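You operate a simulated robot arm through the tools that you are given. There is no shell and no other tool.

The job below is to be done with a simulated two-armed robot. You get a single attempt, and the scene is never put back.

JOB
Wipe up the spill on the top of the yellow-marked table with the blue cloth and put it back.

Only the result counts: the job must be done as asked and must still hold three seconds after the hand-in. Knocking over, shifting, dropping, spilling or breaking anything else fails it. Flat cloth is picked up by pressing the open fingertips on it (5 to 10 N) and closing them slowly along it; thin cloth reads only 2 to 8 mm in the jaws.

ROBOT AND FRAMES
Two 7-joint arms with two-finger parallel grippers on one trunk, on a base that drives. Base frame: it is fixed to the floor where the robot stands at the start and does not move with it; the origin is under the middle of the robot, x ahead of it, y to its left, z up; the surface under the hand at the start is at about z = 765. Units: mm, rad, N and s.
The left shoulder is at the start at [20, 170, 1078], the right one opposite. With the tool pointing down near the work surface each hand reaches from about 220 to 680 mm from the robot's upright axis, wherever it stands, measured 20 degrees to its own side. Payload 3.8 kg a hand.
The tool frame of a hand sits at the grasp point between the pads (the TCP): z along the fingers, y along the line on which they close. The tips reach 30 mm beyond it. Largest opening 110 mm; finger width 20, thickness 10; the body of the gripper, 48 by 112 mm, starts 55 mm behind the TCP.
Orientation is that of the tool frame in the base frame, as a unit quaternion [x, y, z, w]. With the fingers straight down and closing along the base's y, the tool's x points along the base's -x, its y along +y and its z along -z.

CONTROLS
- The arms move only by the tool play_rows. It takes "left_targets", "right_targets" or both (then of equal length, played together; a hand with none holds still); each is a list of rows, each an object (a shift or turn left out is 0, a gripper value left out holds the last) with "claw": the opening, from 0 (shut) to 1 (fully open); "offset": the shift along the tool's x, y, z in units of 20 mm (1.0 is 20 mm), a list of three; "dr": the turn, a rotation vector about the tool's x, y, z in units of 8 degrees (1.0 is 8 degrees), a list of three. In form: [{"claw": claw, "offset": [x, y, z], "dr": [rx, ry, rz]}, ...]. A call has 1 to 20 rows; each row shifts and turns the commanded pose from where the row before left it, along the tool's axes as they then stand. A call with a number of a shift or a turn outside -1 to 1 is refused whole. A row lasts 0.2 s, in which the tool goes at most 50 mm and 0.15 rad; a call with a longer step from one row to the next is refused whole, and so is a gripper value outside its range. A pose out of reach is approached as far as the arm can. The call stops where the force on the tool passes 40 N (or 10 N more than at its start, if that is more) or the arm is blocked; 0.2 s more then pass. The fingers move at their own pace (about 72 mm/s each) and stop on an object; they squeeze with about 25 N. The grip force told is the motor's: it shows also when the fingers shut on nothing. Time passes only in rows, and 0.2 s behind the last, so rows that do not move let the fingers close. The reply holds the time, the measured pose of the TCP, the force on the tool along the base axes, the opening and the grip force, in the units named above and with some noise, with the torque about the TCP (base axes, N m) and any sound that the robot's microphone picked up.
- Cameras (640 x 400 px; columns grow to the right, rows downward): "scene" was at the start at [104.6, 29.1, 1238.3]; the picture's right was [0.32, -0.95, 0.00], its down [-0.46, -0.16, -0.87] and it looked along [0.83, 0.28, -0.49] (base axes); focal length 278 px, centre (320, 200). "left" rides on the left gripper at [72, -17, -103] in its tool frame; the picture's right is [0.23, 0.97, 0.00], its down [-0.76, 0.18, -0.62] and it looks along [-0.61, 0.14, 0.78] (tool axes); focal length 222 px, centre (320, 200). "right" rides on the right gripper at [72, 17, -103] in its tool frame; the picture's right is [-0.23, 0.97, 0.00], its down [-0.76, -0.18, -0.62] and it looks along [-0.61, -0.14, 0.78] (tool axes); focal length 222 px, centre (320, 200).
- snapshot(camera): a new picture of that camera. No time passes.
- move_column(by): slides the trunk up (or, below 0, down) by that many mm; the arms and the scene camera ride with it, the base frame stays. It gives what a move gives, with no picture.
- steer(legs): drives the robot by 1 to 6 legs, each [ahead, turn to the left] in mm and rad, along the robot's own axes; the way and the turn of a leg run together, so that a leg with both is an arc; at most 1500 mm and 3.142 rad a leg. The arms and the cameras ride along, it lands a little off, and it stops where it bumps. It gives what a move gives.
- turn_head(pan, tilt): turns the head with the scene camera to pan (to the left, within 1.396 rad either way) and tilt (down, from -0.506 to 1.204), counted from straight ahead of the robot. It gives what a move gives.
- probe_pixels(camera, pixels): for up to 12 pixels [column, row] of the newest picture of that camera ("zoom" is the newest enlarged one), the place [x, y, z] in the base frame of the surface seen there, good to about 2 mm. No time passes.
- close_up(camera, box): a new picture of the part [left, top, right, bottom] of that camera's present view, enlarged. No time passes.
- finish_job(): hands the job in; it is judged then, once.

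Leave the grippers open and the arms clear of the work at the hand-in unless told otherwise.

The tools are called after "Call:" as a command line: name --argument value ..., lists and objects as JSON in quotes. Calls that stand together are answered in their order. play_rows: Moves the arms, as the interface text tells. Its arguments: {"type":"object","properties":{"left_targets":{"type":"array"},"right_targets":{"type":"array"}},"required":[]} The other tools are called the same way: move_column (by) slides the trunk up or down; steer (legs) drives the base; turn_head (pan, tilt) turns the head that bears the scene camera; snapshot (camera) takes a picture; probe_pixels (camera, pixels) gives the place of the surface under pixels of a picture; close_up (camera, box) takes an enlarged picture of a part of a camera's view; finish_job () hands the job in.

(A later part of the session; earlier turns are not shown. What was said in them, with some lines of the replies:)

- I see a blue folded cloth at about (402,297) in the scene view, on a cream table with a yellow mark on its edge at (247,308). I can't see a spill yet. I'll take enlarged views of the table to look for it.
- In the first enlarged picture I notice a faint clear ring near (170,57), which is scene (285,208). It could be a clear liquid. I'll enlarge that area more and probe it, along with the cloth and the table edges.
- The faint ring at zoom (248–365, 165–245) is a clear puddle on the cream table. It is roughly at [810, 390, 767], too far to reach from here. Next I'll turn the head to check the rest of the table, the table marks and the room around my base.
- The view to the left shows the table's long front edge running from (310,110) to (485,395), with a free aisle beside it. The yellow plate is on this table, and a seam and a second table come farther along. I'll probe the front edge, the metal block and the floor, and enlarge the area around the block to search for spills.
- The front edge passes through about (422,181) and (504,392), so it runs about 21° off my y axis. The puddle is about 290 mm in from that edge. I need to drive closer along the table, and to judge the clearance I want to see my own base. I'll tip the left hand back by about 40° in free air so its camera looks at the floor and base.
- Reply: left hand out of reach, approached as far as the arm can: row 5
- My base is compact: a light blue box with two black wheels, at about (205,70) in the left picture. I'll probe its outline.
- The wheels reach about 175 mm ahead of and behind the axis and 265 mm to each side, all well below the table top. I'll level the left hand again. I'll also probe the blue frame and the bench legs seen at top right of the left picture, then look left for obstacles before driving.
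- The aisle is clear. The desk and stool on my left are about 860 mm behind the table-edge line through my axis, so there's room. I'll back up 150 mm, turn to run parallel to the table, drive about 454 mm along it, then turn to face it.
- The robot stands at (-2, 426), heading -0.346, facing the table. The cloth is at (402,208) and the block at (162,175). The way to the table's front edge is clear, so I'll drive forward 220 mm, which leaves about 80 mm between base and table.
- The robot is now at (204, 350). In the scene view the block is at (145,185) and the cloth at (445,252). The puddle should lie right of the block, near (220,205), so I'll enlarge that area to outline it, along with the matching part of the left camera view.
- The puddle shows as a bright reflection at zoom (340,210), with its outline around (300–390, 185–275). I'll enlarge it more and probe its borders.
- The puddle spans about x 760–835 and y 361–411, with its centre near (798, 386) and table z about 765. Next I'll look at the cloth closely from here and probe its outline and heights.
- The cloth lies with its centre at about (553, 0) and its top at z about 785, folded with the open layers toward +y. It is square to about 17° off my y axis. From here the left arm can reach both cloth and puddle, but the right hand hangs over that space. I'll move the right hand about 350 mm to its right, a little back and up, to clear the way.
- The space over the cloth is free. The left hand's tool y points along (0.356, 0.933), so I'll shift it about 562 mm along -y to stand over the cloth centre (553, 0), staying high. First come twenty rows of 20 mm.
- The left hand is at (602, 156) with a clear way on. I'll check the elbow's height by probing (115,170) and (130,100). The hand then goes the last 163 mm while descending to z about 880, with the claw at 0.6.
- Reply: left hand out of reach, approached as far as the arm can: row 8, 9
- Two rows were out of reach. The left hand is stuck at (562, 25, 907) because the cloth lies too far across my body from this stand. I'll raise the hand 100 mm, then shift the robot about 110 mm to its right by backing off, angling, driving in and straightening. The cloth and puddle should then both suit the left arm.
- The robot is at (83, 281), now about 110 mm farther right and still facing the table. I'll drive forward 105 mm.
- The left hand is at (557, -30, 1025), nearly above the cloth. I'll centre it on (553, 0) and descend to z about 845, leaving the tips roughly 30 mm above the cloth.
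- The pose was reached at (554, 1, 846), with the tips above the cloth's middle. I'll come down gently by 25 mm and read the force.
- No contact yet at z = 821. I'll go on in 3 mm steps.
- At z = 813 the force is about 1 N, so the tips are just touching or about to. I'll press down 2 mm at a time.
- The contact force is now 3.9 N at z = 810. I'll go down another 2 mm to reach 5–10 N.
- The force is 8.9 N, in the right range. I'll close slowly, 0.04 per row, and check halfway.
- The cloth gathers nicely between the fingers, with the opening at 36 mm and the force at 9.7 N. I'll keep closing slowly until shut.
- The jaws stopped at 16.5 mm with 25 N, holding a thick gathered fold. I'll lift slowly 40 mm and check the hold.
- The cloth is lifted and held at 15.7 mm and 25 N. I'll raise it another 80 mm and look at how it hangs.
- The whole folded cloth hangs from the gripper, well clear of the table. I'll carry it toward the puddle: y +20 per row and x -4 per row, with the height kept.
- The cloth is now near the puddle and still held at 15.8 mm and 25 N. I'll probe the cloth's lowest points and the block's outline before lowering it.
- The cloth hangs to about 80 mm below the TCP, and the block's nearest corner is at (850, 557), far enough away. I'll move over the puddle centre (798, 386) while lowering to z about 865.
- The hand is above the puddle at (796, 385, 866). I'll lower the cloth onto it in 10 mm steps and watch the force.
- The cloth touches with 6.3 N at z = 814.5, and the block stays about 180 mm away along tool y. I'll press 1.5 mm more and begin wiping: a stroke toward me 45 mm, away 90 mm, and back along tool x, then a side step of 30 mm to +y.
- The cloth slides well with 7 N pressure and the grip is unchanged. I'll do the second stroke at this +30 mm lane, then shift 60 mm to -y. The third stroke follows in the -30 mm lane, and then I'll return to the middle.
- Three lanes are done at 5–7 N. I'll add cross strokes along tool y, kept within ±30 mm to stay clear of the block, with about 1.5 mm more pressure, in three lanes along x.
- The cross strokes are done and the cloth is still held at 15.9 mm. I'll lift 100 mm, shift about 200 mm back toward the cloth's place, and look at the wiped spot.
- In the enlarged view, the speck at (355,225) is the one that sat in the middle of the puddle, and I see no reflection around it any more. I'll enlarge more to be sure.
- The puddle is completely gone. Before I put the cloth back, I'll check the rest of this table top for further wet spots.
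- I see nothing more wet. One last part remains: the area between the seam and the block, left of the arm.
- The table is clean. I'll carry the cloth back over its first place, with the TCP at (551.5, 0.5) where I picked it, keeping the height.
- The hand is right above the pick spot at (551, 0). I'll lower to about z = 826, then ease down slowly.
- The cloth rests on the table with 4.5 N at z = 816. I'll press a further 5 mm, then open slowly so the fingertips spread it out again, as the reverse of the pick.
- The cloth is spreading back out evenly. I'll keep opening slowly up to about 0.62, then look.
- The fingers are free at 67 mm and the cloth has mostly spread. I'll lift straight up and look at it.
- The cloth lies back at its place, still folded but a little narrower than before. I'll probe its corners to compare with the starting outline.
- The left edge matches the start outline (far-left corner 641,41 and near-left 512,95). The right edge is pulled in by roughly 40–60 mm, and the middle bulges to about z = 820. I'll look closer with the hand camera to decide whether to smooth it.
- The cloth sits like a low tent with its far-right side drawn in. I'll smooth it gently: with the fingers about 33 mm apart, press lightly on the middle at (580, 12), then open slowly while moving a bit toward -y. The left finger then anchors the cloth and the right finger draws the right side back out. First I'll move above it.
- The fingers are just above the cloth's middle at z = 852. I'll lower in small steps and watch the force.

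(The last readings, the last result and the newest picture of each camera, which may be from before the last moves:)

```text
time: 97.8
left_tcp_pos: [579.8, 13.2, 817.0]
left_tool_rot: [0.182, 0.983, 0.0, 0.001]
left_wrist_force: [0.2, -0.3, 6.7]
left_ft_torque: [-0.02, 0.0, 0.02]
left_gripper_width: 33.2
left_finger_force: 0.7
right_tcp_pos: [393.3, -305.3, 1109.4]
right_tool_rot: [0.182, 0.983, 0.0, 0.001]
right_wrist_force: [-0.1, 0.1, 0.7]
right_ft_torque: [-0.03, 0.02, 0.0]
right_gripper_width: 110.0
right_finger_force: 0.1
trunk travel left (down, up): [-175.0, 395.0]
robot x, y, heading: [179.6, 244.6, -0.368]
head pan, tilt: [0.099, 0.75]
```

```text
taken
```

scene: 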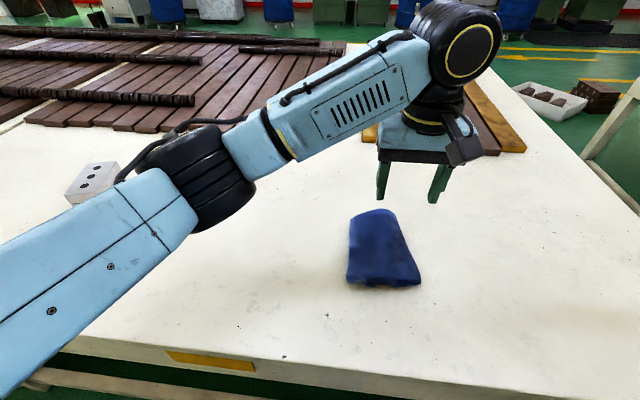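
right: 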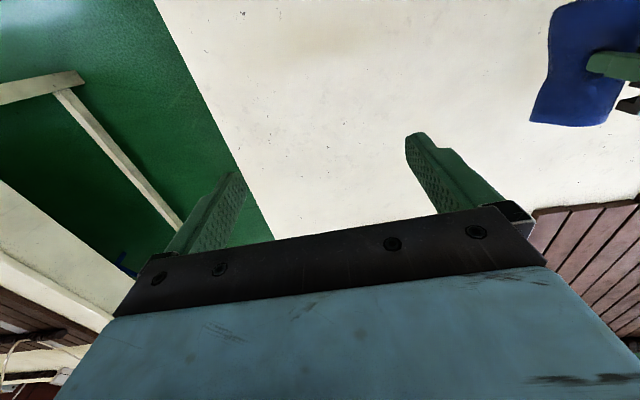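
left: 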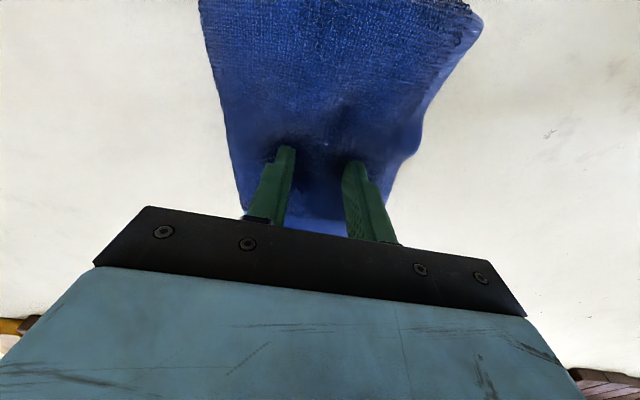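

Pressing with 6.7 N already widens the cloth. Now I'll open slowly by 0.04 per row while shifting 2.2 mm per row toward -y.

Call:
play_rows --left_targets '[{"claw": 0.34, "offset": [0, -0.11, 0]}, {"claw": 0.38, "offset": [0, -0.11, 0]}, {"claw": 0.42, "offset": [0, -0.11, 0]}, {"claw": 0.46, "offset": [0, -0.11, 0]}, {"claw": 0.5, "offset": [0, -0.11, 0]}, {"claw": 0.54, "offset": [0, -0.11, 0]}, {"claw": 0.58, "offset": [0, -0.11, 0]}, {"claw": 0.62, "offset": [0, -0.11, 0]}]'

Call:
snapshot --camera "left"

```text
time: 99.6
left_tcp_pos: [573.2, -4.4, 815.4]
left_tool_rot: [0.183, 0.983, 0.001, 0.0]
left_wrist_force: [-0.4, 1.4, 3.1]
left_ft_torque: [0.15, -0.03, 0.06]
left_gripper_width: 68.3
left_finger_force: 0.6
right_tcp_pos: [393.7, -305.1, 1107.6]
right_tool_rot: [0.183, 0.983, 0.0, 0.0]
right_wrist_force: [0.0, 0.3, -0.4]
right_ft_torque: [0.01, -0.01, 0.01]
right_gripper_width: 110.1
right_finger_force: 0.0
trunk travel left (down, up): [-175.0, 395.0]
robot x, y, heading: [180.9, 238.8, -0.37]
head pan, tilt: [0.099, 0.75]
```

```text
taken
```

left: 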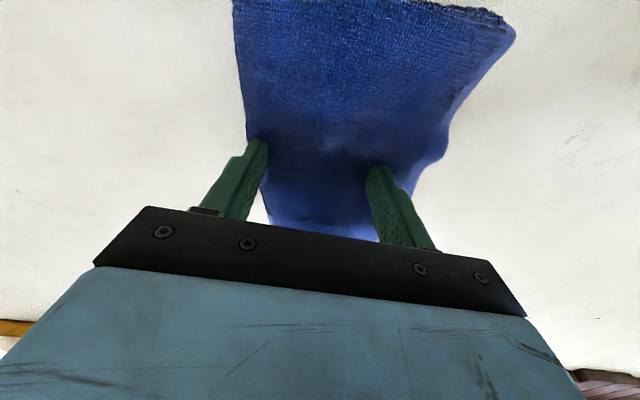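

The outer finger has reached the cloth's right edge, so I'll stop here, lift straight up and check the shape.

Call:
play_rows --left_targets '[{"offset": [0, 0, -0.4]}, {"offset": [0, 0, -0.8]}, {"offset": [0, 0, -1]}, {"offset": [0, 0, -1]}, {"offset": [0, 0, -1]}, {"offset": [0, 0, -1]}, {"offset": [0, 0, -1]}, {"offset": [0, 0, -1]}]'

Call:
close_up --camera "scene" --box '[310, 195, 470, 310]'

Call:
probe_pixels --camera "zoom" --pixels '[[188, 88], [265, 55], [335, 80], [425, 300], [345, 310], [255, 310], [175, 290], [290, 190], [200, 200], [380, 200], [260, 260], [360, 260]]'

```text
time: 101.4
left_tcp_pos: [573.8, -4.2, 959.7]
left_tool_rot: [0.183, 0.983, 0.0, 0.0]
left_wrist_force: [0.1, -0.3, -0.5]
left_ft_torque: [0.0, -0.01, -0.02]
left_gripper_width: 67.8
left_finger_force: 0.0
right_tcp_pos: [394.2, -304.8, 1108.1]
right_tool_rot: [0.182, 0.983, 0.001, 0.002]
right_wrist_force: [0.1, 0.4, 0.4]
right_ft_torque: [0.04, 0.0, 0.0]
right_gripper_width: 110.1
right_finger_force: 0.0
trunk travel left (down, up): [-175.0, 395.0]
robot x, y, heading: [181.2, 242.0, -0.368]
head pan, tilt: [0.099, 0.75]
```

```text
3.48 times, centred on (390, 252) of scene
```

zoom: 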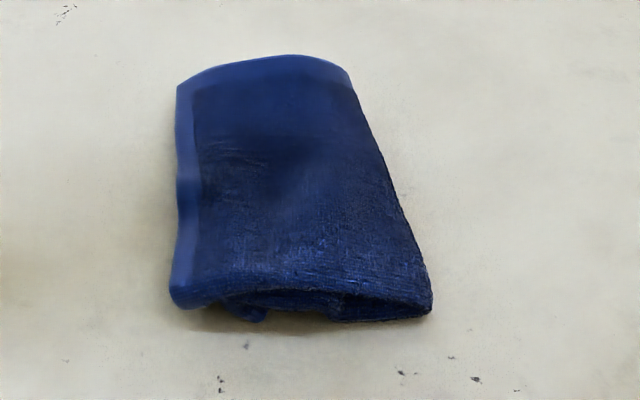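

```text
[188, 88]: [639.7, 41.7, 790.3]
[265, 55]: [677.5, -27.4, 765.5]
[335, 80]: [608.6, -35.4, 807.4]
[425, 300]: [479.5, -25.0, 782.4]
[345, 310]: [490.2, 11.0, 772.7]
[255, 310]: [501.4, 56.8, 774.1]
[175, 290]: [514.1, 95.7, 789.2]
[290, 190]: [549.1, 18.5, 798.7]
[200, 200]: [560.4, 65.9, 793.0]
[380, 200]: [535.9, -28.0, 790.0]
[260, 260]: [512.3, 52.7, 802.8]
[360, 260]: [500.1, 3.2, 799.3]
```

The cloth lies flat and folded again within about 15 mm of where it was, so I'll leave it as it is. I'll open the left gripper fully and move the arm up and to the left, clear of the cloth.

Call:
play_rows --left_targets '[{"claw": 1.0, "offset": [0, 0, -1]}, {"offset": [0, 0, -1]}, {"offset": [0.3, 1, -0.5]}, {"offset": [0.3, 1, -0.5]}, {"offset": [0.3, 1, -0.5]}, {"offset": [0.3, 1, -0.5]}, {"offset": [0.3, 1, 0]}, {"offset": [0.3, 1, 0]}, {"offset": [0.3, 1, 0]}, {"offset": [0.3, 1, 0]}, {"offset": [0.3, 1, 0]}, {"offset": [0.3, 1, 0]}, {"offset": [0, 1, 0]}, {"offset": [0, 1, 0]}, {"offset": [0, 1, 0]}, {"offset": [0, 1, 0]}, {"offset": [0, 1, 0]}, {"offset": [0, 1, 0]}, {"offset": [0, 0, 0]}]'

Call:
snapshot --camera "scene"

Call:
close_up --camera "scene" --box '[120, 160, 280, 260]'

```text
time: 105.4
left_tcp_pos: [633.8, 315.4, 1039.3]
left_tool_rot: [0.184, 0.983, 0.0, -0.001]
left_wrist_force: [-0.6, -0.6, 0.9]
left_ft_torque: [0.02, 0.0, 0.01]
left_gripper_width: 110.2
left_finger_force: 0.1
right_tcp_pos: [394.1, -306.6, 1107.4]
right_tool_rot: [0.183, 0.983, 0.0, 0.0]
right_wrist_force: [-0.2, -0.4, 0.2]
right_ft_torque: [-0.01, -0.02, 0.02]
right_gripper_width: 110.3
right_finger_force: 0.0
trunk travel left (down, up): [-175.0, 395.0]
robot x, y, heading: [180.2, 244.6, -0.373]
head pan, tilt: [0.099, 0.75]
```

```text
taken
```

scene: 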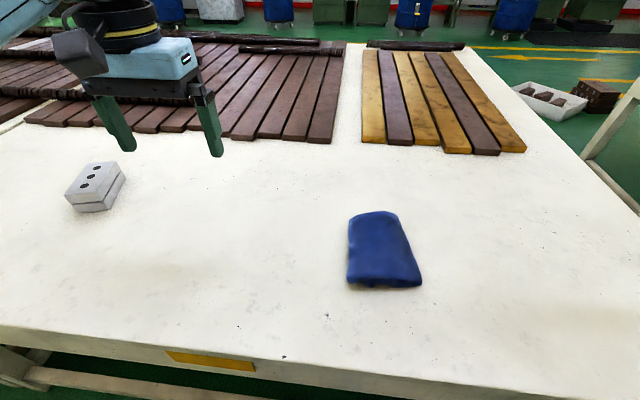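

```text
4.00 times, centred on (200, 210) of scene
```

zoom: 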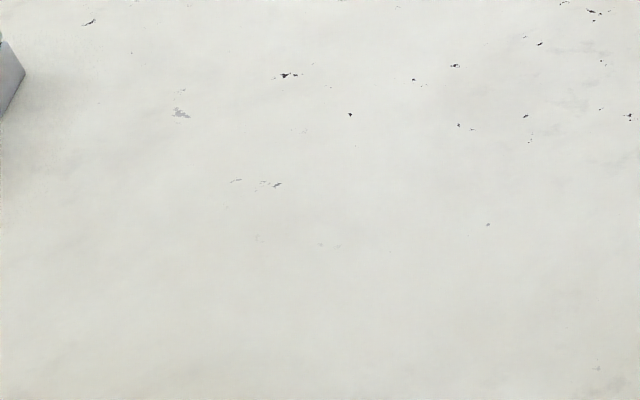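

The puddle is gone, the block at (95,187) and the planks haven't moved, and the cloth is back in its place at (383,250). Both grippers are open and the arms are clear, so I'll hand the job in.

Call:
finish_job

```text
The job is handed in.
```

I wiped the spill off the yellow-marked table with the blue cloth, put the cloth back in its place, and handed the job in.

- **Spill:** It was a clear puddle about 75 by 50 mm, to the right of the metal block. After the wiping strokes, close-up pictures showed no trace of it. I saw no other wet spots in the pictures of the rest of the table top.
- **Cloth:** It is still folded and its centre is within about 20 mm of where it started. It is narrower than before: the right edge sits up to 60 mm further in. I smoothed it once, which flattened it a little but barely moved that edge.
- **Surroundings:** The block and planks did not move, nothing was bumped, both grippers are open and both arms are clear of the work.
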